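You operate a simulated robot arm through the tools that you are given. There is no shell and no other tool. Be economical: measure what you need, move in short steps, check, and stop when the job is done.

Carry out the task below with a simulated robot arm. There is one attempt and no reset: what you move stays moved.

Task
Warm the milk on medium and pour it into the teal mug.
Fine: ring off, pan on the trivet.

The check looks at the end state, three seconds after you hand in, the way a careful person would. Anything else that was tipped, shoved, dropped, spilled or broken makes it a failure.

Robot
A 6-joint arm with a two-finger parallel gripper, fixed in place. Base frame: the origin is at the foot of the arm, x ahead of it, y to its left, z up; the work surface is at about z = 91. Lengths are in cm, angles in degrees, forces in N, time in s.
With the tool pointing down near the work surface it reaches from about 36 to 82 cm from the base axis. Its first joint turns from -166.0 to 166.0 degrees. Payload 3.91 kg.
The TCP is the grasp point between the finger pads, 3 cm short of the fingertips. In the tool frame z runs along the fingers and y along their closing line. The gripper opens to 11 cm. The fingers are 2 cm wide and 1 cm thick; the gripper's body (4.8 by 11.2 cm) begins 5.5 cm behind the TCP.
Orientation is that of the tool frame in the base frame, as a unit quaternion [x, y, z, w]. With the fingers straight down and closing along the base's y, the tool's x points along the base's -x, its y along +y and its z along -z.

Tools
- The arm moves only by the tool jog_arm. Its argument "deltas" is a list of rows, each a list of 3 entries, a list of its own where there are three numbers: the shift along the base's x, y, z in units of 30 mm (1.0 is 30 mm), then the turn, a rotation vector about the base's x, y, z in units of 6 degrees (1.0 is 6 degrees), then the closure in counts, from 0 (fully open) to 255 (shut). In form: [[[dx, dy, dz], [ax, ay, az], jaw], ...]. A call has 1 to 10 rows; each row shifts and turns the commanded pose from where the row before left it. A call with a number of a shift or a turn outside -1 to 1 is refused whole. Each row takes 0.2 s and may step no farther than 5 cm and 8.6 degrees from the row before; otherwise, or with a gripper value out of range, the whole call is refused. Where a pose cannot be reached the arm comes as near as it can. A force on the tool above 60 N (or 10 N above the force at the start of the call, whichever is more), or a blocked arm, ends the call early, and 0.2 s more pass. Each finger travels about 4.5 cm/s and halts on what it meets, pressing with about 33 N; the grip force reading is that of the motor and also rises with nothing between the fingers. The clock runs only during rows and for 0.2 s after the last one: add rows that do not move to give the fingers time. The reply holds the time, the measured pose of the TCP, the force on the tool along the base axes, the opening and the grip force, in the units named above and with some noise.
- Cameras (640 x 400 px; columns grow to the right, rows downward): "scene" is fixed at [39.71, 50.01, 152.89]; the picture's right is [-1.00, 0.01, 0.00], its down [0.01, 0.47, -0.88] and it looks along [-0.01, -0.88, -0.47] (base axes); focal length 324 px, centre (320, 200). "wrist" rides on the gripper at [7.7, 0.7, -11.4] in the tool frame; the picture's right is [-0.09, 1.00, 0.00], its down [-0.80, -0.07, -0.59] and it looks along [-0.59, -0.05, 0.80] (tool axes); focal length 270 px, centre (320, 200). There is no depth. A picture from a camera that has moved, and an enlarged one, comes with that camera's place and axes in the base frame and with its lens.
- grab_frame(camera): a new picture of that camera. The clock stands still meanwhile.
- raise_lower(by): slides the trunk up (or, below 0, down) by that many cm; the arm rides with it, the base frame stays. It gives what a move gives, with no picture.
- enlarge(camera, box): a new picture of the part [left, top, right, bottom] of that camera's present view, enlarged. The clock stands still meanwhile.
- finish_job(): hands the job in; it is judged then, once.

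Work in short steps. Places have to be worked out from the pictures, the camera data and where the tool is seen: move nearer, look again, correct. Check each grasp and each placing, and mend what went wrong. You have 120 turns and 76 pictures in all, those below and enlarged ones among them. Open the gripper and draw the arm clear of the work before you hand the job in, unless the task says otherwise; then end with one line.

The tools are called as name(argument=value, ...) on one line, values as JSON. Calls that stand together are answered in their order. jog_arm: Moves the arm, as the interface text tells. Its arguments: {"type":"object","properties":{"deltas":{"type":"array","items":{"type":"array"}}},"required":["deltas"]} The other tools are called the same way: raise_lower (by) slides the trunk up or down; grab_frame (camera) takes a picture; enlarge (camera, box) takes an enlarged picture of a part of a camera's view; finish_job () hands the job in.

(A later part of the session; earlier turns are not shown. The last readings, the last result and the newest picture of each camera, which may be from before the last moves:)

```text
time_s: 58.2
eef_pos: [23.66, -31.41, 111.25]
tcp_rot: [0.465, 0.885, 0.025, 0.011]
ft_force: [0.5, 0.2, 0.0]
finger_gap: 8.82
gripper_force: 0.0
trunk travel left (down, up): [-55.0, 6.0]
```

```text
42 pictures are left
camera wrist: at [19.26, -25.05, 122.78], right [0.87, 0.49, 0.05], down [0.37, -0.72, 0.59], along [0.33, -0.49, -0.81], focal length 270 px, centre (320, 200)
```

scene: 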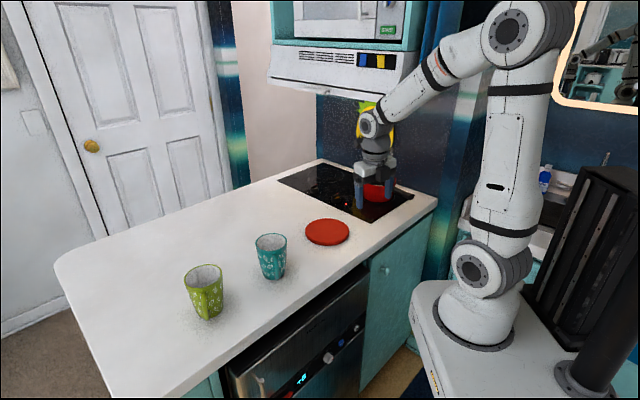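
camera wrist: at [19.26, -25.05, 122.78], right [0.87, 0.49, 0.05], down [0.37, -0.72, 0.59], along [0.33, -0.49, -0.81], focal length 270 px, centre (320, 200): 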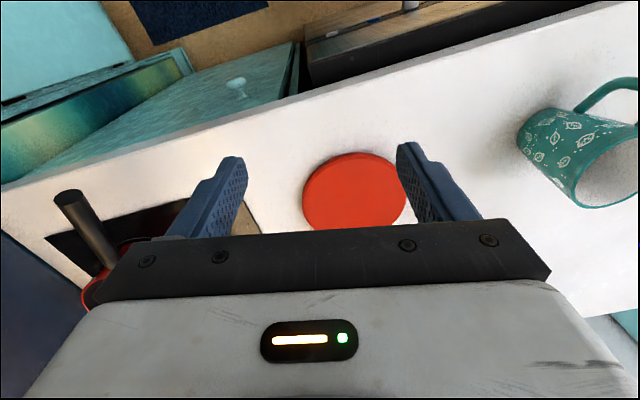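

Now swing to the handle side: target about (4,-45,112).

jog_arm(deltas=[[[-0.6, -1, 0], [0, 0, 0], 50], [[-0.8, -0.9, 0], [0, 0, 0], 50], [[-1, -0.7, 0], [0, 0, 0], 50], [[-1, -0.6, 0], [0, 0, 0], 50], [[-1, -0.5, 0], [0, 0, 0], 50], [[-1, -0.4, 0], [0, 0, 0], 50], [[-1, -0.3, 0], [0, 0, 0], 50], [[0, 0, 0], [0, 0, 0], 50]])

grab_frame(camera="wrist")

```text
time_s: 60.0
eef_pos: [4.35, -44.65, 111.28]
tcp_rot: [0.465, 0.885, 0.025, 0.011]
ft_force: [0.3, 0.5, 0.6]
finger_gap: 8.85
gripper_force: 0.1
trunk travel left (down, up): [-55.0, 6.0]
```

```text
41 pictures are left
camera wrist: at [0.06, -38.28, 122.76], right [0.87, 0.49, 0.05], down [0.37, -0.72, 0.59], along [0.33, -0.49, -0.81], focal length 270 px, centre (320, 200)
```

wrist: 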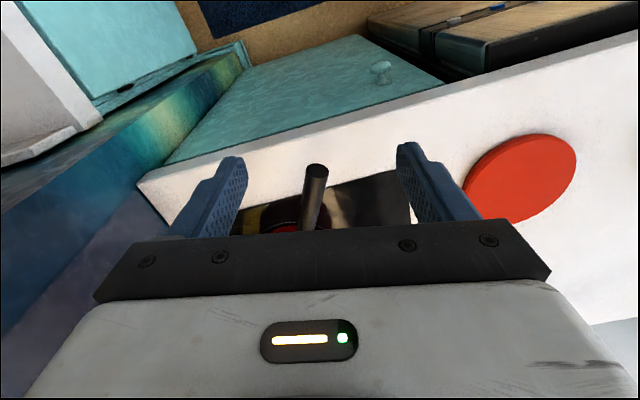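

Triangulating, the handle tip is at about (7.0,-48.7,101). The handle runs at about 109.5° from the pan centre and slopes up roughly 12°. I'll align yaw to it and pitch the tool to about 55° below horizontal.

jog_arm(deltas=[[[0, 0, 0], [0, 0, -0.85], 0], [[0, 0, 0], [0, 0, -0.85], 0], [[0, 0, 0], [0, 0, -0.8], 0], [[0, 0, 0], [-0.97, -0.257, 0], 0], [[0, 0, 0], [-0.97, -0.257, 0], 0], [[0, 0, 0], [-0.97, -0.257, 0], 0], [[0, 0, 0], [-0.97, -0.257, 0], 0], [[0, 0, 0], [-0.97, -0.257, 0], 0], [[0, 0, 0], [-0.97, -0.257, 0], 0], [[0, 0, 0], [0, 0, 0], 0]])

grab_frame(camera="wrist")

enlarge(camera="scene", box=[300, 90, 480, 230])

```text
time_s: 62.2
eef_pos: [4.35, -44.58, 111.49]
tcp_rot: [0.541, 0.782, -0.177, 0.252]
ft_force: [-0.2, 0.4, 0.1]
finger_gap: 10.99
gripper_force: 0.1
trunk travel left (down, up): [-55.0, 6.0]
```

```text
40 pictures are left
camera wrist: at [0.49, -32.19, 116.08], right [0.96, 0.28, 0.05], down [0.04, -0.31, 0.95], along [0.28, -0.91, -0.3], focal length 270 px, centre (320, 200)
```

wrist: 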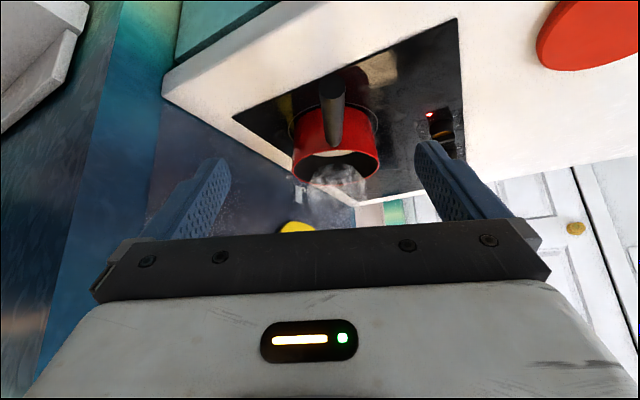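

```text
2.86 times, centred on (390, 160) of scene
camera zoom: at [39.71, 50.01, 152.89], right [-1.0, 0.01, 0.0], down [0.01, 0.47, -0.88], along [-0.01, -0.88, -0.47], focal length 925 px, centre (120, 314)
```

zoom: 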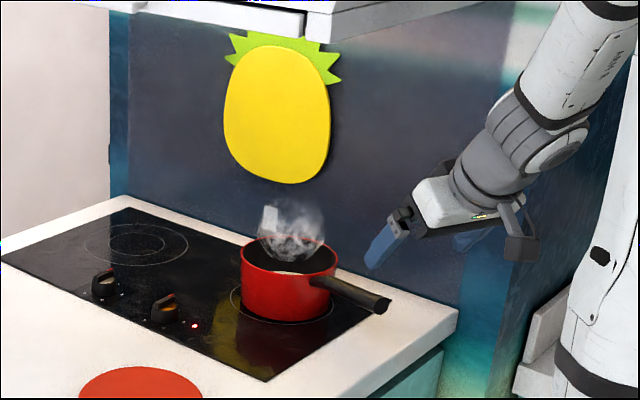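

The handle runs between the open fingers and matches my estimate: grasp point about (10.2,-57.0,99.3). I'll approach most of the way.

jog_arm(deltas=[[[0.27, -0.52, -0.5], [0, 0, 0], 0], [[0.27, -0.52, -0.5], [0, 0, 0], 0], [[0.27, -0.52, -0.5], [0, 0, 0], 0], [[0.23, -0.52, -0.5], [0, 0, 0], 0], [[0.23, -0.52, -0.5], [0, 0, 0], 0], [[0.23, -0.52, -0.5], [0, 0, 0], 0], [[0, 0, 0], [0, 0, 0], 0]])

grab_frame(camera="wrist")

enlarge(camera="scene", box=[340, 130, 460, 230])

```text
time_s: 63.8
eef_pos: [8.89, -53.89, 102.27]
tcp_rot: [0.542, 0.782, -0.177, 0.252]
ft_force: [-0.2, 0.6, -0.2]
finger_gap: 11.04
gripper_force: 0.1
trunk travel left (down, up): [-55.0, 6.0]
```

```text
38 pictures are left
camera wrist: at [5.02, -41.59, 107.08], right [0.96, 0.28, 0.05], down [0.04, -0.31, 0.95], along [0.28, -0.91, -0.31], focal length 270 px, centre (320, 200)
```

wrist: 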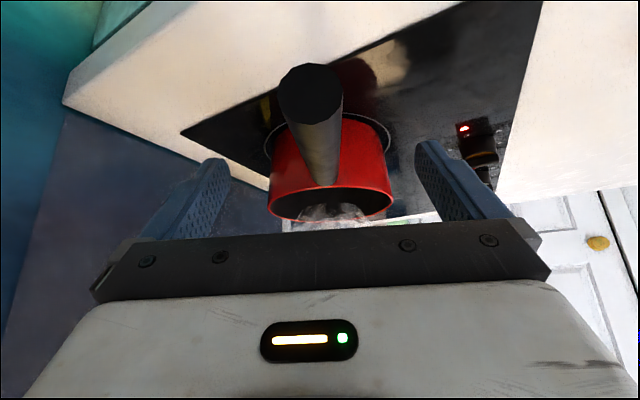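

```text
4.00 times, centred on (400, 180) of scene
camera zoom: at [39.71, 50.01, 152.89], right [-1.0, 0.01, 0.0], down [0.01, 0.47, -0.88], along [-0.01, -0.88, -0.47], focal length 1295 px, centre (0, 280)
```

zoom: 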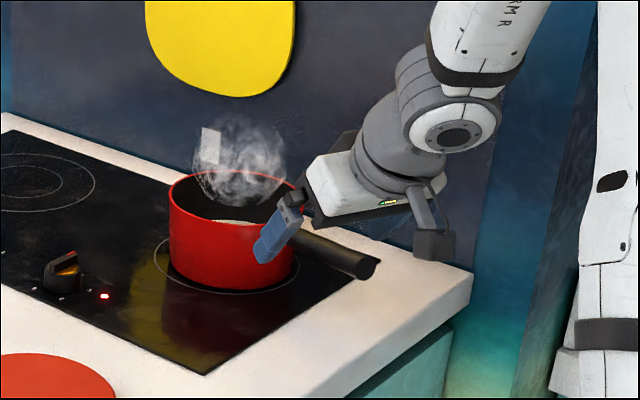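

Good alignment, with the camera box close to the handle end, so I'll stop a touch short: final move to about (9.95,-56.3,99.5), then close.

jog_arm(deltas=[[[0.17, -0.4, -0.45], [0, 0, 0], 0], [[0.17, -0.4, -0.45], [0, 0, 0], 0], [[0, 0, 0], [0, 0, 0], 0]])

jog_arm(deltas=[[[0, 0, 0], [0, 0, 0], 255], [[0, 0, 0], [0, 0, 0], 255], [[0, 0, 0], [0, 0, 0], 255], [[0, 0, 0], [0, 0, 0], 255], [[0, 0, 0], [0, 0, 0], 255], [[0, 0, 0], [0, 0, 0], 255], [[0, 0, 0], [0, 0, 0], 255]])

enlarge(camera="scene", box=[340, 130, 460, 230])

grab_frame(camera="wrist")

```text
time_s: 64.6
eef_pos: [9.84, -56.46, 99.64]
tcp_rot: [0.543, 0.782, -0.178, 0.251]
ft_force: [-0.5, 0.8, 0.2]
finger_gap: 11.03
gripper_force: 0.1
trunk travel left (down, up): [-55.0, 6.0]
```

```text
time_s: 66.2
eef_pos: [9.84, -56.35, 99.58]
tcp_rot: [0.541, 0.783, -0.177, 0.252]
ft_force: [0.0, 0.0, -0.1]
finger_gap: 2.13
gripper_force: 32.9
trunk travel left (down, up): [-55.0, 6.0]
```

```text
4.00 times, centred on (400, 180) of scene
camera zoom: at [39.71, 50.01, 152.89], right [-1.0, 0.01, 0.0], down [0.01, 0.47, -0.88], along [-0.01, -0.88, -0.47], focal length 1295 px, centre (0, 280)
```

zoom: 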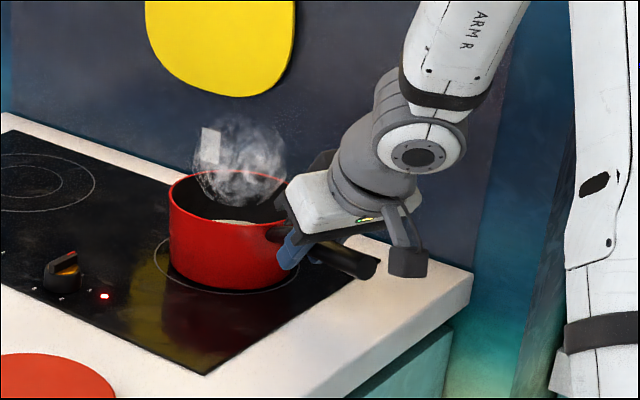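

```text
35 pictures are left
camera wrist: at [5.98, -43.97, 104.34], right [0.96, 0.28, 0.05], down [0.04, -0.31, 0.95], along [0.28, -0.91, -0.31], focal length 270 px, centre (320, 200)
```

wrist: 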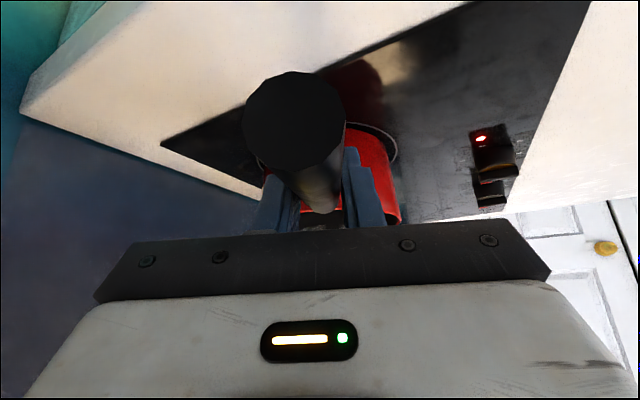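

Handle held (gap 2.13). I'll lift slowly by 2 cm and check the weight and any droop.

jog_arm(deltas=[[[0, 0, 0.1], [0, 0, 0], 255], [[0, 0, 0.15], [0, 0, 0], 255], [[0, 0, 0.2], [0, 0, 0], 255], [[0, 0, 0.2], [0, 0, 0], 255], [[0, 0, 0], [0, 0, 0], 255]])

enlarge(camera="scene", box=[340, 130, 460, 230])

```text
time_s: 67.4
eef_pos: [9.86, -56.41, 101.54]
tcp_rot: [0.541, 0.782, -0.177, 0.251]
ft_force: [-0.3, 0.1, -6.0]
finger_gap: 2.13
gripper_force: 32.3
trunk travel left (down, up): [-55.0, 6.0]
```

```text
4.00 times, centred on (400, 180) of scene
camera zoom: at [39.71, 50.01, 152.89], right [-1.0, 0.01, 0.0], down [0.01, 0.47, -0.88], along [-0.01, -0.88, -0.47], focal length 1295 px, centre (0, 280)
```

zoom: 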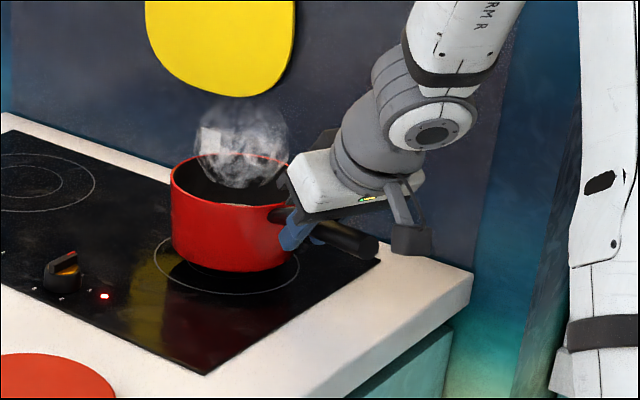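

Weight is about 6 N, the pan is level and there's no droop. I'll carry it gently out toward the front, rising slowly.

jog_arm(deltas=[[[0.1, 0.1, 0.25], [0, 0, 0], 255], [[0.25, 0.25, 0.25], [0, 0, -0.1], 255], [[0.4, 0.4, 0.2], [0, 0, -0.15], 255], [[0.5, 0.45, 0.15], [0, 0, -0.15], 255], [[0.5, 0.45, 0.15], [0, 0, -0.15], 255], [[0.5, 0.45, 0.15], [0, 0, -0.15], 255], [[0.5, 0.45, 0.15], [0, 0, -0.15], 255], [[0.5, 0.45, 0.15], [0, 0, -0.15], 255], [[0.4, 0.4, 0.1], [0, 0, -0.15], 255], [[0.2, 0.2, 0.1], [0, 0, 0], 255]])

grab_frame(camera="scene")

```text
time_s: 69.6
eef_pos: [19.83, -46.89, 105.91]
tcp_rot: [0.588, 0.749, -0.191, 0.24]
ft_force: [0.0, 0.4, -6.6]
finger_gap: 2.11
gripper_force: 32.8
out of reach, approached as far as the arm can: row 8, 9
trunk travel left (down, up): [-55.0, 6.0]
```

```text
33 pictures are left
```

scene: 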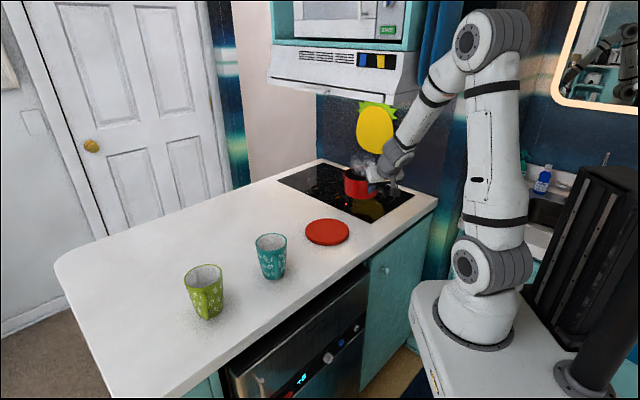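

The inner reach limits the swing (wrist radius about 40), so I'll take a wider arc.

jog_arm(deltas=[[[0.25, -0.15, 0], [0, 0, 0], 255], [[0.45, -0.3, 0], [0, 0, -0.1], 255], [[0.5, -0.25, 0], [0, 0, -0.1], 255], [[0.55, 0, 0], [0, 0, -0.1], 255], [[0.5, 0.3, 0], [0, 0, -0.1], 255], [[0.5, 0.4, 0], [0, 0, -0.1], 255], [[0.5, 0.45, 0], [0, 0, -0.1], 255], [[0.45, 0.5, 0.05], [0, 0, -0.1], 255], [[0.45, 0.5, 0.1], [0, 0, -0.1], 255], [[0.4, 0.4, 0.1], [0, 0, -0.1], 255]])

enlarge(camera="scene", box=[220, 100, 460, 300])

```text
time_s: 71.8
eef_pos: [33.52, -41.38, 106.78]
tcp_rot: [0.624, 0.718, -0.204, 0.23]
ft_force: [-0.6, -0.3, -6.7]
finger_gap: 2.12
gripper_force: 32.8
trunk travel left (down, up): [-55.0, 6.0]
```

```text
2.00 times, centred on (340, 200) of scene
camera zoom: at [39.71, 50.01, 152.89], right [-1.0, 0.01, 0.0], down [0.01, 0.47, -0.88], along [-0.01, -0.88, -0.47], focal length 647 px, centre (280, 200)
```

zoom: 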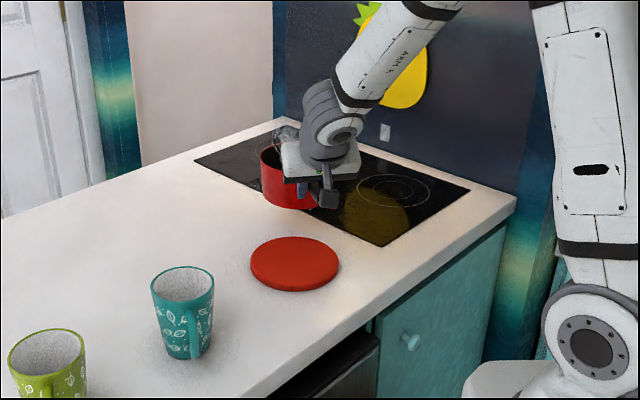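

Clear of the hood. Continuing toward the mug, rising.

jog_arm(deltas=[[[0.3, 0.4, 0.15], [0, 0, -0.1], 255], [[0.35, 0.5, 0.25], [0, 0, -0.15], 255], [[0.35, 0.55, 0.3], [0, 0, -0.15], 255], [[0.35, 0.55, 0.3], [0, 0, -0.15], 255], [[0.35, 0.55, 0.3], [0, 0, -0.15], 255], [[0.35, 0.55, 0.3], [0, 0, -0.15], 255], [[0.35, 0.55, 0.3], [0, 0, -0.15], 255], [[0.35, 0.55, 0.3], [0, 0, -0.15], 255], [[0.35, 0.5, 0.3], [0, 0, -0.1], 255], [[0.3, 0.4, 0.2], [0, 0, 0], 255]])

grab_frame(camera="scene")

```text
time_s: 74.0
eef_pos: [43.62, -26.08, 114.75]
tcp_rot: [0.668, 0.678, -0.217, 0.218]
ft_force: [0.2, -0.1, -6.5]
finger_gap: 2.12
gripper_force: 32.8
trunk travel left (down, up): [-55.0, 6.0]
```

```text
31 pictures are left
```

scene: 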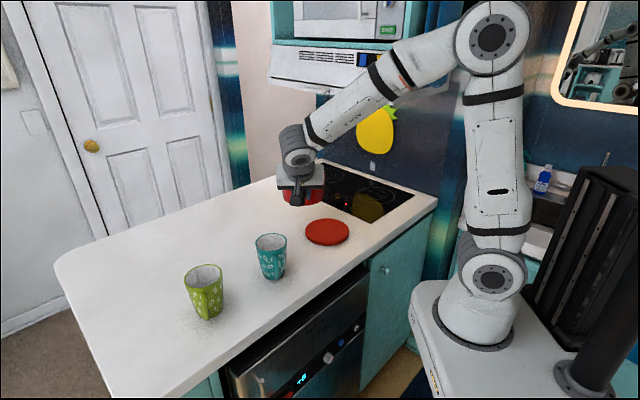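

Now to the pour start: TCP about (59.5,-8.3,114.5), so the pan sits on the +x side of the teal mug.

jog_arm(deltas=[[[0.25, 0.3, 0], [0, 0, 0], 255], [[0.45, 0.5, 0], [0, 0, 0], 255], [[0.55, 0.6, 0], [0, 0, 0], 255], [[0.55, 0.6, 0], [0, 0, 0], 255], [[0.55, 0.6, 0], [0, 0, 0], 255], [[0.55, 0.6, 0], [0, 0, 0], 255], [[0.55, 0.6, 0], [0, 0, 0], 255], [[0.55, 0.6, 0], [0, 0, 0], 255], [[0.55, 0.6, 0], [0, 0, 0], 255], [[0.4, 0.5, 0], [0, 0, 0], 255]])

jog_arm(deltas=[[[0.2, 0.25, 0], [0, 0, 0], 255], [[0.1, 0.1, 0], [0, 0, 0], 255], [[0, 0, 0], [0, 0, 0], 255]])

grab_frame(camera="scene")

grab_frame(camera="wrist")

```text
time_s: 76.2
eef_pos: [58.51, -9.52, 114.66]
tcp_rot: [0.669, 0.677, -0.218, 0.216]
ft_force: [-0.3, 0.2, -6.9]
finger_gap: 2.11
gripper_force: 33.1
trunk travel left (down, up): [-55.0, 6.0]
```

```text
time_s: 77.0
eef_pos: [59.6, -8.63, 114.83]
tcp_rot: [0.668, 0.678, -0.218, 0.217]
ft_force: [0.0, 0.1, -6.4]
finger_gap: 2.13
gripper_force: 32.6
trunk travel left (down, up): [-55.0, 6.0]
```

```text
30 pictures are left
```

scene: 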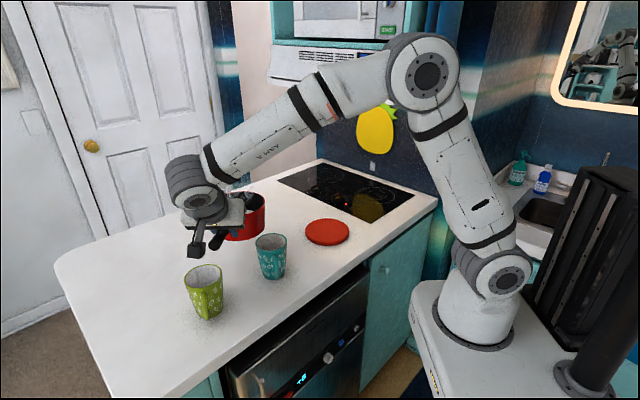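

```text
29 pictures are left
camera wrist: at [60.08, 4.49, 119.5], right [1.0, -0.06, 0.05], down [-0.06, -0.3, 0.95], along [-0.04, -0.95, -0.31], focal length 270 px, centre (320, 200)
```

wrist: 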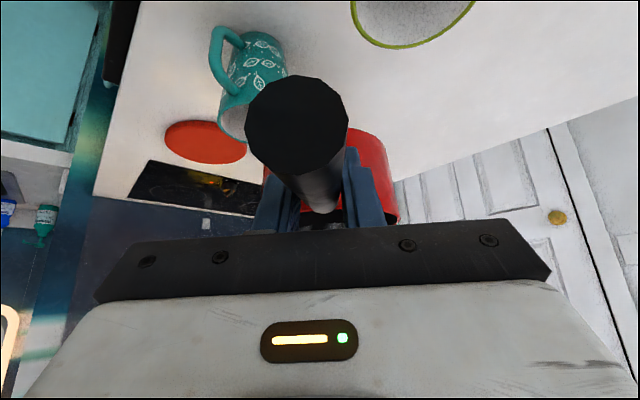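

The scene camera still sees the pan's pouring side and the mug. I'll zoom in to verify the relative position.

enlarge(camera="scene", box=[170, 170, 310, 290])

```text
3.33 times, centred on (240, 230) of scene
camera zoom: at [39.71, 50.01, 152.89], right [-1.0, 0.01, 0.0], down [0.01, 0.47, -0.88], along [-0.01, -0.88, -0.47], focal length 1079 px, centre (587, 100)
```

zoom: 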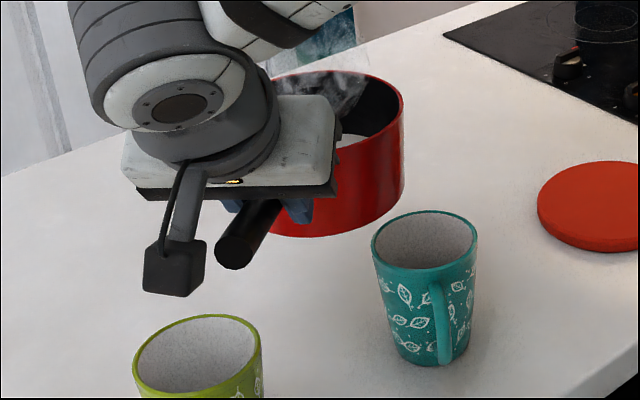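

Geometry confirmed: mug centre (52.1,-21.6), rim z≈102, and the pan's lip is where I calculated. To keep the wrist in reach while rolling, I'll first yaw the handle axis another -20°.

jog_arm(deltas=[[[0.2, -0.15, 0], [0, 0, -0.5], 255], [[0.35, -0.25, 0], [0, 0, -0.8], 255], [[0.35, -0.25, 0], [0, 0, -0.8], 255], [[0.35, -0.25, 0], [0, 0, -0.8], 255], [[0.25, -0.2, 0], [0, 0, -0.5], 255], [[0, 0, 0], [0, 0, 0], 255]])

enlarge(camera="scene", box=[170, 170, 310, 290])

```text
time_s: 78.4
eef_pos: [64.15, -11.79, 114.98]
tcp_rot: [0.778, 0.548, -0.253, 0.174]
ft_force: [0.0, 0.3, -7.1]
finger_gap: 2.12
gripper_force: 32.7
trunk travel left (down, up): [-55.0, 6.0]
```

```text
3.33 times, centred on (240, 230) of scene
camera zoom: at [39.71, 50.01, 152.89], right [-1.0, 0.01, 0.0], down [0.01, 0.47, -0.88], along [-0.01, -0.88, -0.47], focal length 1079 px, centre (587, 100)
```

zoom: 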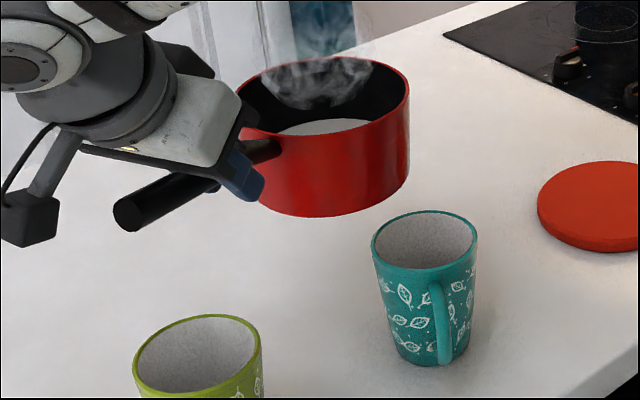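

Excellent view. I'll start tilting about the handle axis, lip toward the mug: 24° first, well before any flow.

jog_arm(deltas=[[[-0.04, 0.02, 0], [-0.17, -0.47, 0], 255], [[-0.09, 0.03, 0], [-0.3, -0.8, 0], 255], [[-0.09, 0.03, 0], [-0.34, -0.94, 0], 255], [[-0.09, 0.03, 0], [-0.34, -0.94, 0], 255], [[-0.07, 0.03, 0], [-0.21, -0.6, 0], 255], [[0, 0, 0], [0, 0, 0], 255]])

enlarge(camera="scene", box=[170, 170, 310, 290])

```text
time_s: 79.8
eef_pos: [62.87, -11.35, 114.73]
tcp_rot: [0.798, 0.484, -0.134, 0.334]
ft_force: [0.0, 0.4, -6.1]
finger_gap: 2.1
gripper_force: 32.8
trunk travel left (down, up): [-55.0, 6.0]
```

```text
3.33 times, centred on (240, 230) of scene
camera zoom: at [39.71, 50.01, 152.89], right [-1.0, 0.01, 0.0], down [0.01, 0.47, -0.88], along [-0.01, -0.88, -0.47], focal length 1079 px, centre (587, 100)
```

zoom: 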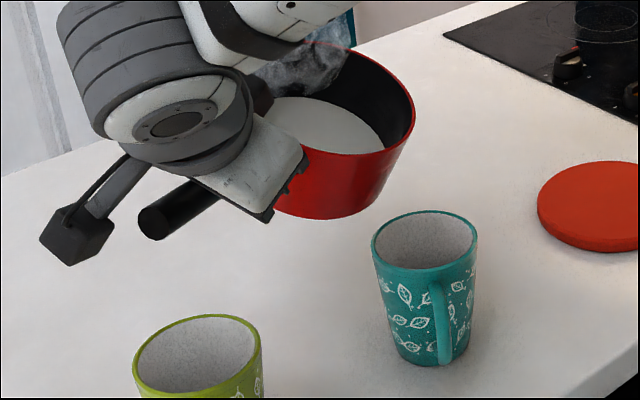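

Tilted 24° with no flow yet. Lowering slightly and tilting on to about 36°, more slowly.

jog_arm(deltas=[[[-0.06, 0.02, -0.2], [-0.17, -0.47, 0], 255], [[-0.06, 0.02, -0.2], [-0.17, -0.47, 0], 255], [[-0.06, 0.02, -0.2], [-0.17, -0.47, 0], 255], [[-0.06, 0.02, -0.2], [-0.17, -0.47, 0], 255], [[0, 0, 0], [0, 0, 0], 255]])

enlarge(camera="scene", box=[170, 170, 310, 290])

```text
time_s: 81.0
eef_pos: [62.18, -11.07, 112.42]
tcp_rot: [0.794, 0.445, -0.072, 0.408]
ft_force: [0.0, 0.7, -6.8]
finger_gap: 2.1
gripper_force: 32.8
trunk travel left (down, up): [-55.0, 6.0]
```

```text
3.33 times, centred on (240, 230) of scene
camera zoom: at [39.71, 50.01, 152.89], right [-1.0, 0.01, 0.0], down [0.01, 0.47, -0.88], along [-0.01, -0.88, -0.47], focal length 1079 px, centre (587, 100)
```

zoom: 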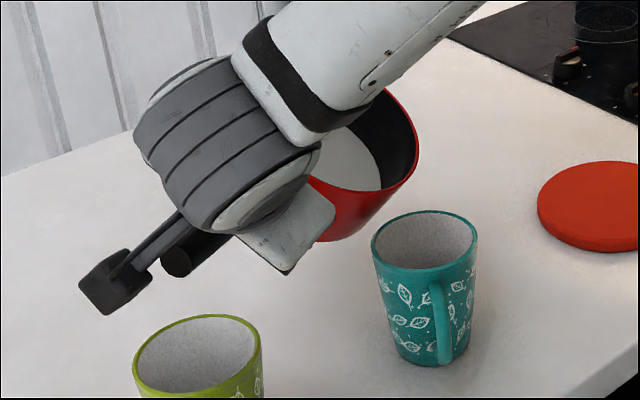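

The lip is over the mug at about (53.4,-21.9,107) and the milk is near the lip. Continuing slowly to about 48°.

jog_arm(deltas=[[[-0.09, 0.025, 0], [-0.17, -0.47, 0], 255], [[-0.09, 0.025, 0], [-0.17, -0.47, 0], 255], [[-0.09, 0.025, 0], [-0.17, -0.47, 0], 255], [[-0.09, 0.025, 0], [-0.17, -0.47, 0], 255], [[0, 0, 0], [0, 0, 0], 255]])

enlarge(camera="scene", box=[170, 170, 310, 290])

```text
time_s: 82.2
eef_pos: [61.13, -10.84, 112.36]
tcp_rot: [0.783, 0.399, -0.01, 0.477]
ft_force: [-0.4, -0.3, -6.2]
finger_gap: 2.13
gripper_force: 33.1
trunk travel left (down, up): [-55.0, 6.0]
```

```text
3.33 times, centred on (240, 230) of scene
camera zoom: at [39.71, 50.01, 152.89], right [-1.0, 0.01, 0.0], down [0.01, 0.47, -0.88], along [-0.01, -0.88, -0.47], focal length 1079 px, centre (587, 100)
```

zoom: 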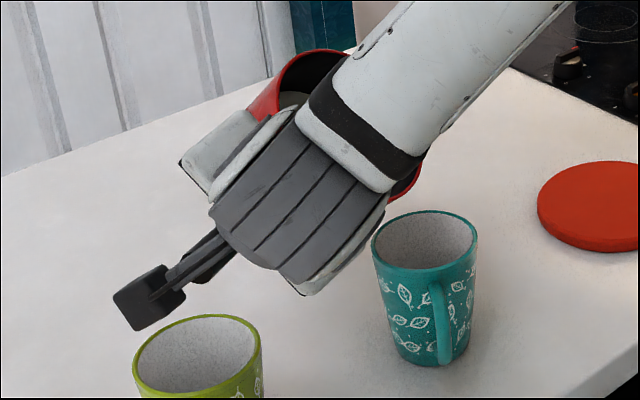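

No flow yet and the force is unchanged. Continuing to about 60°.

jog_arm(deltas=[[[-0.1, 0.035, 0], [-0.17, -0.47, 0], 255], [[-0.1, 0.035, 0], [-0.17, -0.47, 0], 255], [[0, 0, 0], [0, 0, 0], 255], [[0, 0, 0], [0, 0, 0], 255]])

enlarge(camera="scene", box=[170, 170, 310, 290])

```text
time_s: 83.2
eef_pos: [60.44, -10.54, 112.36]
tcp_rot: [0.775, 0.374, 0.022, 0.509]
ft_force: [0.4, 0.7, -5.8]
finger_gap: 2.09
gripper_force: 33.3
trunk travel left (down, up): [-55.0, 6.0]
```

```text
3.33 times, centred on (240, 230) of scene
camera zoom: at [39.71, 50.01, 152.89], right [-1.0, 0.01, 0.0], down [0.01, 0.47, -0.88], along [-0.01, -0.88, -0.47], focal length 1079 px, centre (587, 100)
```

zoom: 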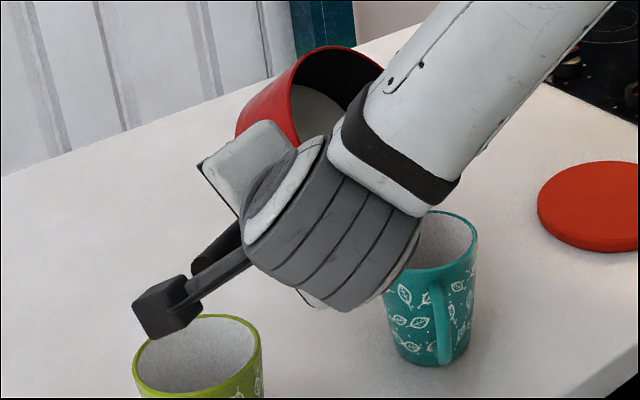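

Still little flow. Continuing to about 66° and watching the force.

jog_arm(deltas=[[[-0.1, 0.04, 0], [-0.17, -0.47, 0], 255], [[-0.1, 0.04, 0], [-0.17, -0.47, 0], 255], [[0, 0, 0], [0, 0, 0], 255], [[0, 0, 0], [0, 0, 0], 255]])

jog_arm(deltas=[[[-0.1, 0.04, 0], [-0.17, -0.47, 0], 255], [[-0.1, 0.04, 0], [-0.17, -0.47, 0], 255], [[0, 0, 0], [0, 0, 0], 255], [[0, 0, 0], [0, 0, 0], 255]])

enlarge(camera="scene", box=[170, 170, 310, 290])

```text
time_s: 84.2
eef_pos: [59.8, -10.35, 112.39]
tcp_rot: [0.763, 0.349, 0.053, 0.542]
ft_force: [-1.0, -0.3, -5.2]
finger_gap: 2.13
gripper_force: 33.2
trunk travel left (down, up): [-55.0, 6.0]
```

```text
time_s: 85.2
eef_pos: [59.21, -10.09, 112.39]
tcp_rot: [0.75, 0.323, 0.084, 0.571]
ft_force: [-0.1, -0.9, -5.3]
finger_gap: 2.09
gripper_force: 32.6
trunk travel left (down, up): [-55.0, 6.0]
```

```text
3.33 times, centred on (240, 230) of scene
camera zoom: at [39.71, 50.01, 152.89], right [-1.0, 0.01, 0.0], down [0.01, 0.47, -0.88], along [-0.01, -0.88, -0.47], focal length 1079 px, centre (587, 100)
```

zoom: 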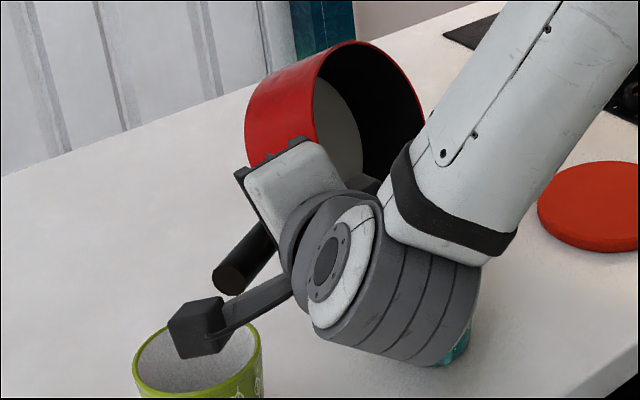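

The force has fallen from 6.5 to 5.2 N, so milk is flowing out. The mug is hidden by the forearm, so I'll continue on the computed path with pauses, and check the wrist view.

jog_arm(deltas=[[[-0.11, 0.04, 0], [-0.17, -0.47, 0], 255], [[-0.11, 0.04, 0], [-0.17, -0.47, 0], 255], [[0, 0, 0], [0, 0, 0], 255], [[0, 0, 0], [0, 0, 0], 255], [[-0.11, 0.04, 0], [-0.17, -0.47, 0], 255], [[-0.11, 0.04, 0], [-0.17, -0.47, 0], 255], [[0, 0, 0], [0, 0, 0], 255], [[0, 0, 0], [0, 0, 0], 255]])

grab_frame(camera="wrist")

grab_frame(camera="scene")

```text
time_s: 87.0
eef_pos: [57.81, -9.59, 112.37]
tcp_rot: [0.717, 0.268, 0.146, 0.627]
ft_force: [-0.9, 0.2, -4.7]
finger_gap: 2.09
gripper_force: 32.7
trunk travel left (down, up): [-55.0, 6.0]
```

```text
21 pictures are left
camera wrist: at [58.05, 4.17, 114.01], right [0.13, -0.12, 0.98], down [-0.99, 0.04, 0.14], along [-0.05, -0.99, -0.11], focal length 270 px, centre (320, 200)
```

wrist: 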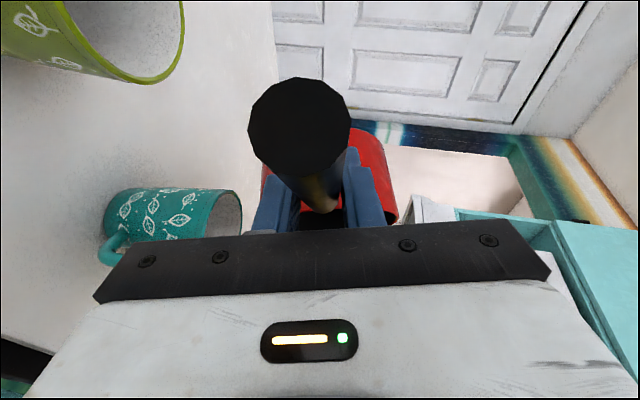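

```text
20 pictures are left
```

scene: 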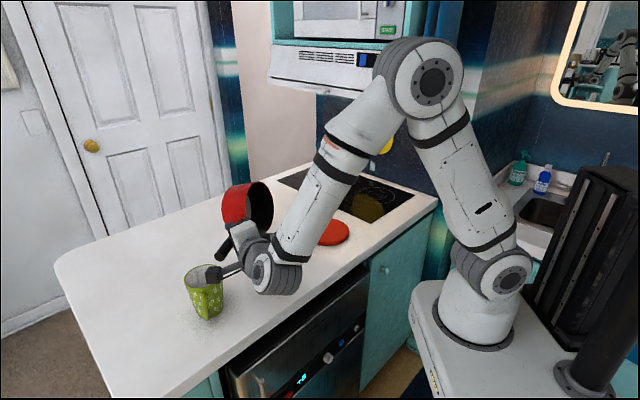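

No spill on the counter in the wrist view (rotated 90°). Continuing to about 100°.

jog_arm(deltas=[[[-0.11, 0.04, 0], [-0.17, -0.47, 0], 255], [[-0.11, 0.04, 0], [-0.17, -0.47, 0], 255], [[0, 0, 0], [0, 0, 0], 255], [[-0.11, 0.04, 0], [-0.17, -0.47, 0], 255], [[-0.11, 0.04, 0], [-0.17, -0.47, 0], 255], [[0, 0, 0], [0, 0, 0], 255], [[0, 0, 0], [0, 0, 0], 255], [[0, 0, 0], [0, 0, 0], 255]])

jog_arm(deltas=[[[-0.11, 0.04, 0], [-0.17, -0.47, 0], 255], [[-0.11, 0.04, 0], [-0.17, -0.47, 0], 255], [[-0.11, 0.04, 0], [-0.17, -0.47, 0], 255], [[0, 0, 0], [0, 0, 0], 255], [[0, 0, 0], [0, 0, 0], 255], [[0, 0, 0], [0, 0, 0], 255], [[0, 0, 0], [0, 0, 0], 255], [[0, 0, 0], [0, 0, 0], 255]])

grab_frame(camera="wrist")

enlarge(camera="scene", box=[170, 170, 310, 290])

```text
time_s: 88.8
eef_pos: [56.63, -9.06, 112.44]
tcp_rot: [0.676, 0.211, 0.206, 0.675]
ft_force: [0.2, 1.2, -5.1]
finger_gap: 2.08
gripper_force: 32.3
trunk travel left (down, up): [-55.0, 6.0]
```

```text
time_s: 90.6
eef_pos: [55.68, -8.7, 112.37]
tcp_rot: [0.641, 0.166, 0.25, 0.706]
ft_force: [-0.1, 0.3, -3.8]
finger_gap: 2.1
gripper_force: 33.1
trunk travel left (down, up): [-55.0, 6.0]
```

```text
19 pictures are left
camera wrist: at [55.49, 5.09, 112.3], right [-0.21, 0.0, 0.98], down [-0.98, 0.03, -0.21], along [-0.03, -1.0, 0.0], focal length 270 px, centre (320, 200)
```

wrist: 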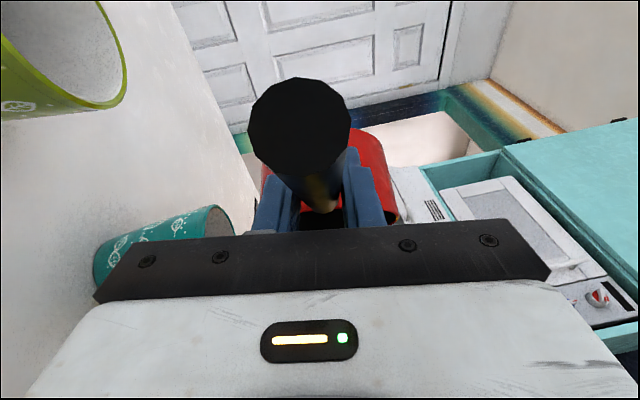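

```text
3.33 times, centred on (240, 230) of scene
camera zoom: at [39.71, 50.01, 152.89], right [-1.0, 0.01, 0.0], down [0.01, 0.47, -0.88], along [-0.01, -0.88, -0.47], focal length 1079 px, centre (587, 100)
```

zoom: 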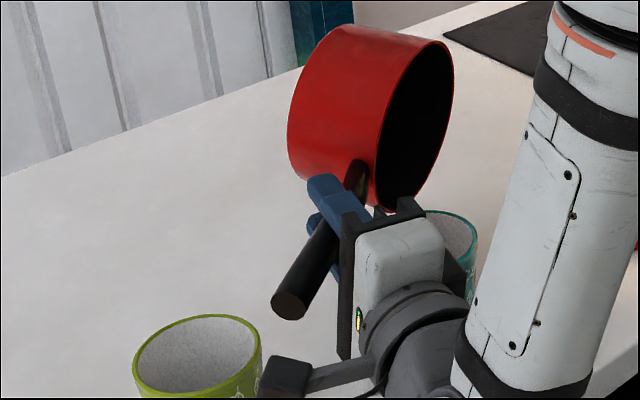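

The pan is at about 99° and looks empty. I'll go a bit further to drain it and hold.

jog_arm(deltas=[[[-0.11, 0.04, 0], [-0.17, -0.47, 0], 255], [[-0.11, 0.04, 0], [-0.17, -0.47, 0], 255], [[-0.11, 0.04, 0], [-0.17, -0.47, 0], 255], [[-0.11, 0.04, 0], [-0.17, -0.47, 0], 255], [[0, 0, 0], [0, 0, 0], 255], [[0, 0, 0], [0, 0, 0], 255], [[0, 0, 0], [0, 0, 0], 255], [[0, 0, 0], [0, 0, 0], 255], [[0, 0, 0], [0, 0, 0], 255], [[0, 0, 0], [0, 0, 0], 255]])

enlarge(camera="scene", box=[170, 170, 310, 290])

```text
time_s: 92.8
eef_pos: [54.31, -8.35, 112.33]
tcp_rot: [0.588, 0.105, 0.305, 0.742]
ft_force: [-0.1, 0.5, -4.2]
finger_gap: 2.11
gripper_force: 33.0
trunk travel left (down, up): [-55.0, 6.0]
```

```text
3.33 times, centred on (240, 230) of scene
camera zoom: at [39.71, 50.01, 152.89], right [-1.0, 0.01, 0.0], down [0.01, 0.47, -0.88], along [-0.01, -0.88, -0.47], focal length 1079 px, centre (587, 100)
```

zoom: 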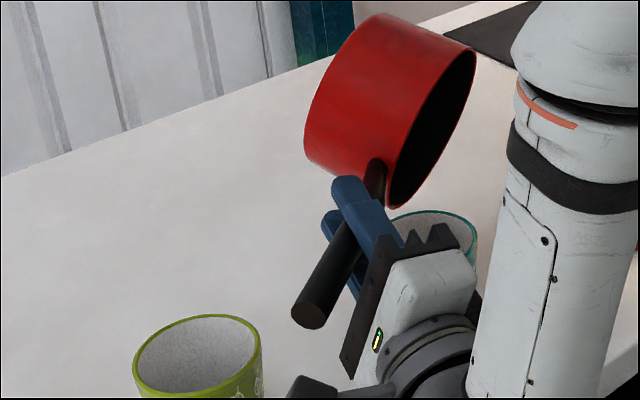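

Drained. Reversing the roll, rising a little and backing off sideways.

jog_arm(deltas=[[[0.12, -0.04, 0.12], [0.34, 0.94, 0], 255], [[0.15, -0.05, 0.12], [0.34, 0.94, 0], 255], [[0.17, -0.06, 0.12], [0.34, 0.94, 0], 255], [[0.18, -0.06, 0.12], [0.34, 0.94, 0], 255], [[0.2, -0.07, 0.12], [0.34, 0.94, 0], 255], [[0.2, -0.07, 0.12], [0.34, 0.94, 0], 255], [[0.2, -0.07, 0.12], [0.34, 0.94, 0], 255], [[0.2, -0.07, 0.12], [0.34, 0.94, 0], 255], [[0.2, -0.07, 0.12], [0.34, 0.94, 0], 255], [[0.2, -0.07, 0.12], [0.34, 0.94, 0], 255]])

jog_arm(deltas=[[[0.2, -0.07, 0], [0.34, 0.94, 0], 255], [[0.2, -0.07, 0], [0.34, 0.94, 0], 255], [[0.2, -0.07, 0], [0.34, 0.94, 0], 255], [[0.2, -0.07, 0], [0.34, 0.94, 0], 255], [[0.2, -0.07, 0], [0.34, 0.94, 0], 255], [[0.2, -0.07, 0], [0.34, 0.94, 0], 255], [[0.2, -0.07, 0], [0.34, 0.94, 0], 255], [[0.2, -0.07, 0], [0.34, 0.94, 0], 255], [[0.1, -0.04, 0], [0.17, 0.47, 0], 255], [[0, 0, 0], [0, 0, 0], 255]])

enlarge(camera="scene", box=[170, 170, 310, 290])

```text
time_s: 95.0
eef_pos: [59.81, -10.34, 115.97]
tcp_rot: [0.779, 0.388, 0.006, 0.492]
ft_force: [0.6, 0.1, -5.0]
finger_gap: 2.1
gripper_force: 33.0
trunk travel left (down, up): [-55.0, 6.0]
```

```text
time_s: 97.2
eef_pos: [64.86, -12.0, 115.91]
tcp_rot: [0.777, 0.549, -0.253, 0.174]
ft_force: [0.8, 0.7, -4.6]
finger_gap: 2.1
gripper_force: 33.1
trunk travel left (down, up): [-55.0, 6.0]
```

```text
3.33 times, centred on (240, 230) of scene
camera zoom: at [39.71, 50.01, 152.89], right [-1.0, 0.01, 0.0], down [0.01, 0.47, -0.88], along [-0.01, -0.88, -0.47], focal length 1079 px, centre (587, 100)
```

zoom: 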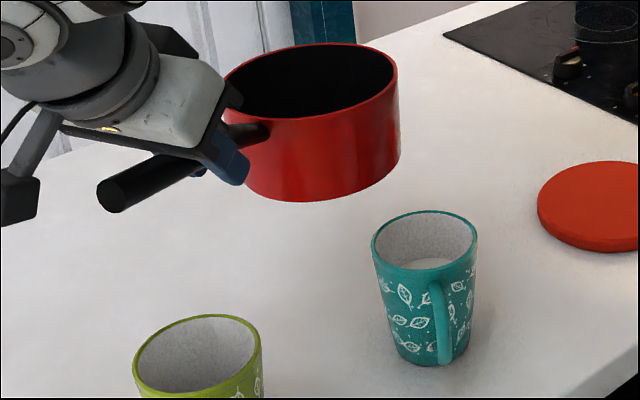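

The milk is in the teal mug, the pan is empty and the counter is clean. Carrying the pan at this height to above the trivet (TCP about (40.5,-29.1)).

jog_arm(deltas=[[[-0.3, -0.2, 0], [0, 0, 0], 255], [[-0.6, -0.42, 0], [0, 0, 0], 255], [[-0.7, -0.49, 0], [0, 0, 0], 255], [[-0.75, -0.53, 0], [0, 0, 0], 255], [[-0.75, -0.53, 0], [0, 0, 0], 255], [[-0.75, -0.53, 0], [0, 0, 0], 255], [[-0.75, -0.53, 0], [0, 0, 0], 255], [[-0.75, -0.53, 0], [0, 0, 0], 255], [[-0.75, -0.53, 0], [0, 0, 0], 255], [[-0.75, -0.53, 0], [0, 0, 0], 255]])

jog_arm(deltas=[[[-0.7, -0.5, -0.2], [0, 0, 0], 255], [[-0.4, -0.3, -0.4], [0, 0, 0], 255], [[-0.17, -0.08, -0.6], [0, 0, 0], 255], [[0, 0, -0.6], [0, 0, 0], 255], [[0, 0, -0.6], [0, 0, 0], 255], [[0, 0, -0.4], [0, 0, 0], 255], [[0, 0, 0], [0, 0, 0], 255]])

enlarge(camera="scene", box=[250, 150, 390, 270])

```text
time_s: 99.4
eef_pos: [44.25, -26.5, 116.06]
tcp_rot: [0.778, 0.548, -0.253, 0.175]
ft_force: [-0.4, -1.2, -4.7]
finger_gap: 2.12
gripper_force: 33.7
trunk travel left (down, up): [-55.0, 6.0]
```

```text
time_s: 101.0
eef_pos: [40.49, -29.12, 107.61]
tcp_rot: [0.778, 0.548, -0.253, 0.174]
ft_force: [0.1, 0.2, -3.8]
finger_gap: 2.09
gripper_force: 33.0
trunk travel left (down, up): [-55.0, 6.0]
```

```text
3.33 times, centred on (320, 210) of scene
camera zoom: at [39.71, 50.01, 152.89], right [-1.0, 0.01, 0.0], down [0.01, 0.47, -0.88], along [-0.01, -0.88, -0.47], focal length 1079 px, centre (320, 167)
```

zoom: 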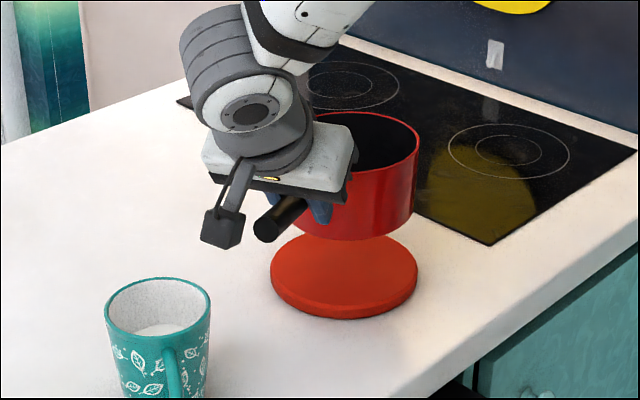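

The pan is over the trivet centre to within about 0.4 cm. I'll lower slowly with a small correction, watching the force.

jog_arm(deltas=[[[0.06, 0.1, -0.4], [0, 0, 0], 255], [[0, 0, -0.5], [0, 0, 0], 255], [[0, 0, -0.4], [0, 0, 0], 255], [[0, 0, -0.3], [0, 0, 0], 255], [[0, 0, -0.15], [0, 0, 0], 255], [[0, 0, 0], [0, 0, 0], 255]])

enlarge(camera="scene", box=[250, 150, 390, 270])

```text
time_s: 102.4
eef_pos: [40.69, -28.88, 102.4]
tcp_rot: [0.778, 0.548, -0.253, 0.175]
ft_force: [2.0, 0.1, -4.3]
finger_gap: 2.1
gripper_force: 33.2
trunk travel left (down, up): [-55.0, 6.0]
```

```text
3.33 times, centred on (320, 210) of scene
camera zoom: at [39.71, 50.01, 152.89], right [-1.0, 0.01, 0.0], down [0.01, 0.47, -0.88], along [-0.01, -0.88, -0.47], focal length 1079 px, centre (320, 167)
```

zoom: 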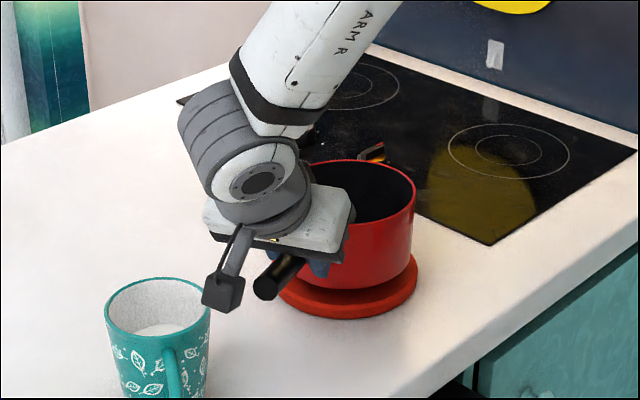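

Still hanging (−4.3 N) and nearly down. I'll continue in 3 mm steps until the force shows contact.

jog_arm(deltas=[[[0, 0, -0.1], [0, 0, 0], 255], [[0, 0, -0.1], [0, 0, 0], 255], [[0, 0, 0], [0, 0, 0], 255]])

jog_arm(deltas=[[[0, 0, -0.1], [0, 0, 0], 255], [[0, 0, 0], [0, 0, 0], 255]])

jog_arm(deltas=[[[0, 0, -0.1], [0, 0, 0], 255], [[0, 0, 0], [0, 0, 0], 255]])

```text
time_s: 103.2
eef_pos: [40.59, -28.69, 101.79]
tcp_rot: [0.777, 0.549, -0.253, 0.175]
ft_force: [0.1, 0.3, -4.4]
finger_gap: 2.1
gripper_force: 33.4
trunk travel left (down, up): [-55.0, 6.0]
```

```text
time_s: 103.8
eef_pos: [40.72, -28.82, 101.59]
tcp_rot: [0.778, 0.548, -0.252, 0.174]
ft_force: [-0.3, -0.3, -4.1]
finger_gap: 2.1
gripper_force: 33.0
trunk travel left (down, up): [-55.0, 6.0]
```

```text
time_s: 104.4
eef_pos: [40.58, -28.66, 101.19]
tcp_rot: [0.778, 0.548, -0.253, 0.174]
ft_force: [0.0, -0.4, -3.4]
finger_gap: 2.1
gripper_force: 33.3
trunk travel left (down, up): [-55.0, 6.0]
```

Contact is just beginning (−3.4 N). Two more small steps.

jog_arm(deltas=[[[0, 0, -0.08], [0, 0, 0], 255], [[0, 0, 0], [0, 0, 0], 255]])

jog_arm(deltas=[[[0, 0, -0.06], [0, 0, 0], 255], [[0, 0, 0], [0, 0, 0], 255]])

enlarge(camera="scene", box=[290, 190, 370, 260])

```text
time_s: 105.0
eef_pos: [40.48, -28.8, 101.03]
tcp_rot: [0.777, 0.549, -0.253, 0.176]
ft_force: [-1.5, 6.6, 5.5]
finger_gap: 2.12
gripper_force: 33.0
trunk travel left (down, up): [-55.0, 6.0]
```

```text
time_s: 105.6
eef_pos: [40.45, -28.62, 100.88]
tcp_rot: [0.778, 0.548, -0.254, 0.176]
ft_force: [-1.3, 7.5, 6.9]
finger_gap: 2.11
gripper_force: 33.1
trunk travel left (down, up): [-55.0, 6.0]
```

```text
5.71 times, centred on (330, 225) of scene
camera zoom: at [39.71, 50.01, 152.89], right [-1.0, 0.01, 0.0], down [0.01, 0.47, -0.88], along [-0.01, -0.88, -0.47], focal length 1850 px, centre (263, 57)
```

zoom: 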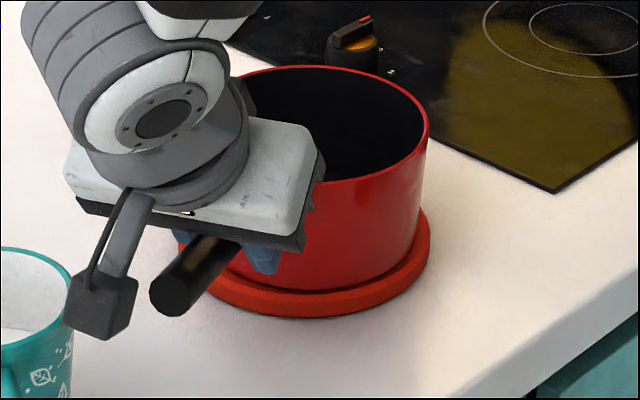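

The pan rests on the trivet. I'll relieve the press slightly, then open.

jog_arm(deltas=[[[0, 0, 0.06], [0, 0, 0], 255], [[0, 0, 0], [0, 0, 0], 200], [[0, 0, 0], [0, 0, 0], 120], [[0, 0, 0], [0, 0, 0], 80], [[0, 0, 0], [0, 0, 0], 80], [[0, 0, 0], [0, 0, 0], 80], [[0, 0, 0], [0, 0, 0], 80]])

enlarge(camera="scene", box=[250, 150, 390, 270])

```text
time_s: 107.2
eef_pos: [40.7, -28.7, 100.89]
tcp_rot: [0.777, 0.549, -0.252, 0.175]
ft_force: [-0.4, 0.4, 0.3]
finger_gap: 7.56
gripper_force: 0.0
trunk travel left (down, up): [-55.0, 6.0]
```

```text
3.33 times, centred on (320, 210) of scene
camera zoom: at [39.71, 50.01, 152.89], right [-1.0, 0.01, 0.0], down [0.01, 0.47, -0.88], along [-0.01, -0.88, -0.47], focal length 1079 px, centre (320, 167)
```

zoom: 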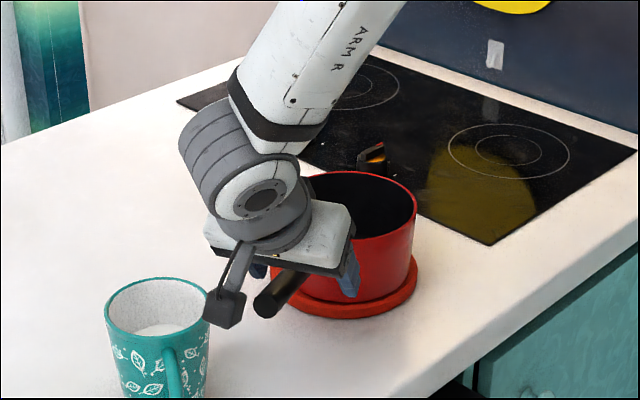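

Released; the pan is stable. Retracting along the tool axis, up and away.

jog_arm(deltas=[[[0.1, 0.25, 0.4], [0, 0, 0], 80], [[0.15, 0.45, 0.7], [0, 0, 0], 80], [[0.15, 0.5, 0.8], [0, 0, 0], 80], [[0.1, 0.5, 0.9], [0, 0, 0], 80], [[0.1, 0.5, 0.9], [0, 0, 0], 80], [[0.1, 0.5, 0.9], [0, 0, 0], 80], [[0.1, 0.4, 0.9], [0, 0, 0], 80], [[0, 0, 0.9], [0, 0, 0], 80], [[0, 0, 0], [0, 0, 0], 80]])

grab_frame(camera="scene")

enlarge(camera="scene", box=[180, 160, 400, 310])

```text
time_s: 109.2
eef_pos: [43.02, -19.52, 120.11]
tcp_rot: [0.778, 0.549, -0.252, 0.174]
ft_force: [0.1, 0.8, -0.3]
finger_gap: 7.53
gripper_force: 0.0
trunk travel left (down, up): [-55.0, 6.0]
```

```text
11 pictures are left
```

scene: 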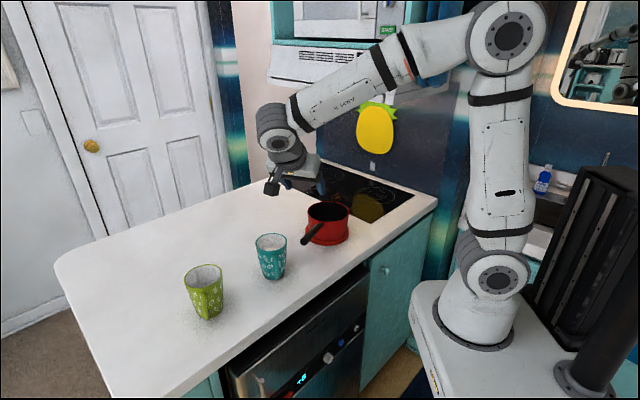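

```text
2.67 times, centred on (290, 235) of scene
camera zoom: at [39.71, 50.01, 152.89], right [-1.0, 0.01, 0.0], down [0.01, 0.47, -0.88], along [-0.01, -0.88, -0.47], focal length 863 px, centre (400, 107)
```

zoom: 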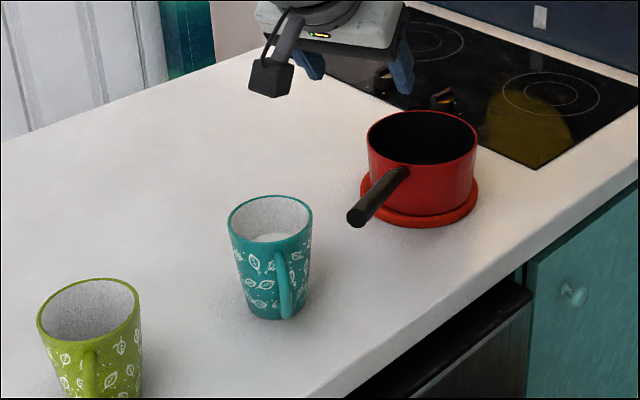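

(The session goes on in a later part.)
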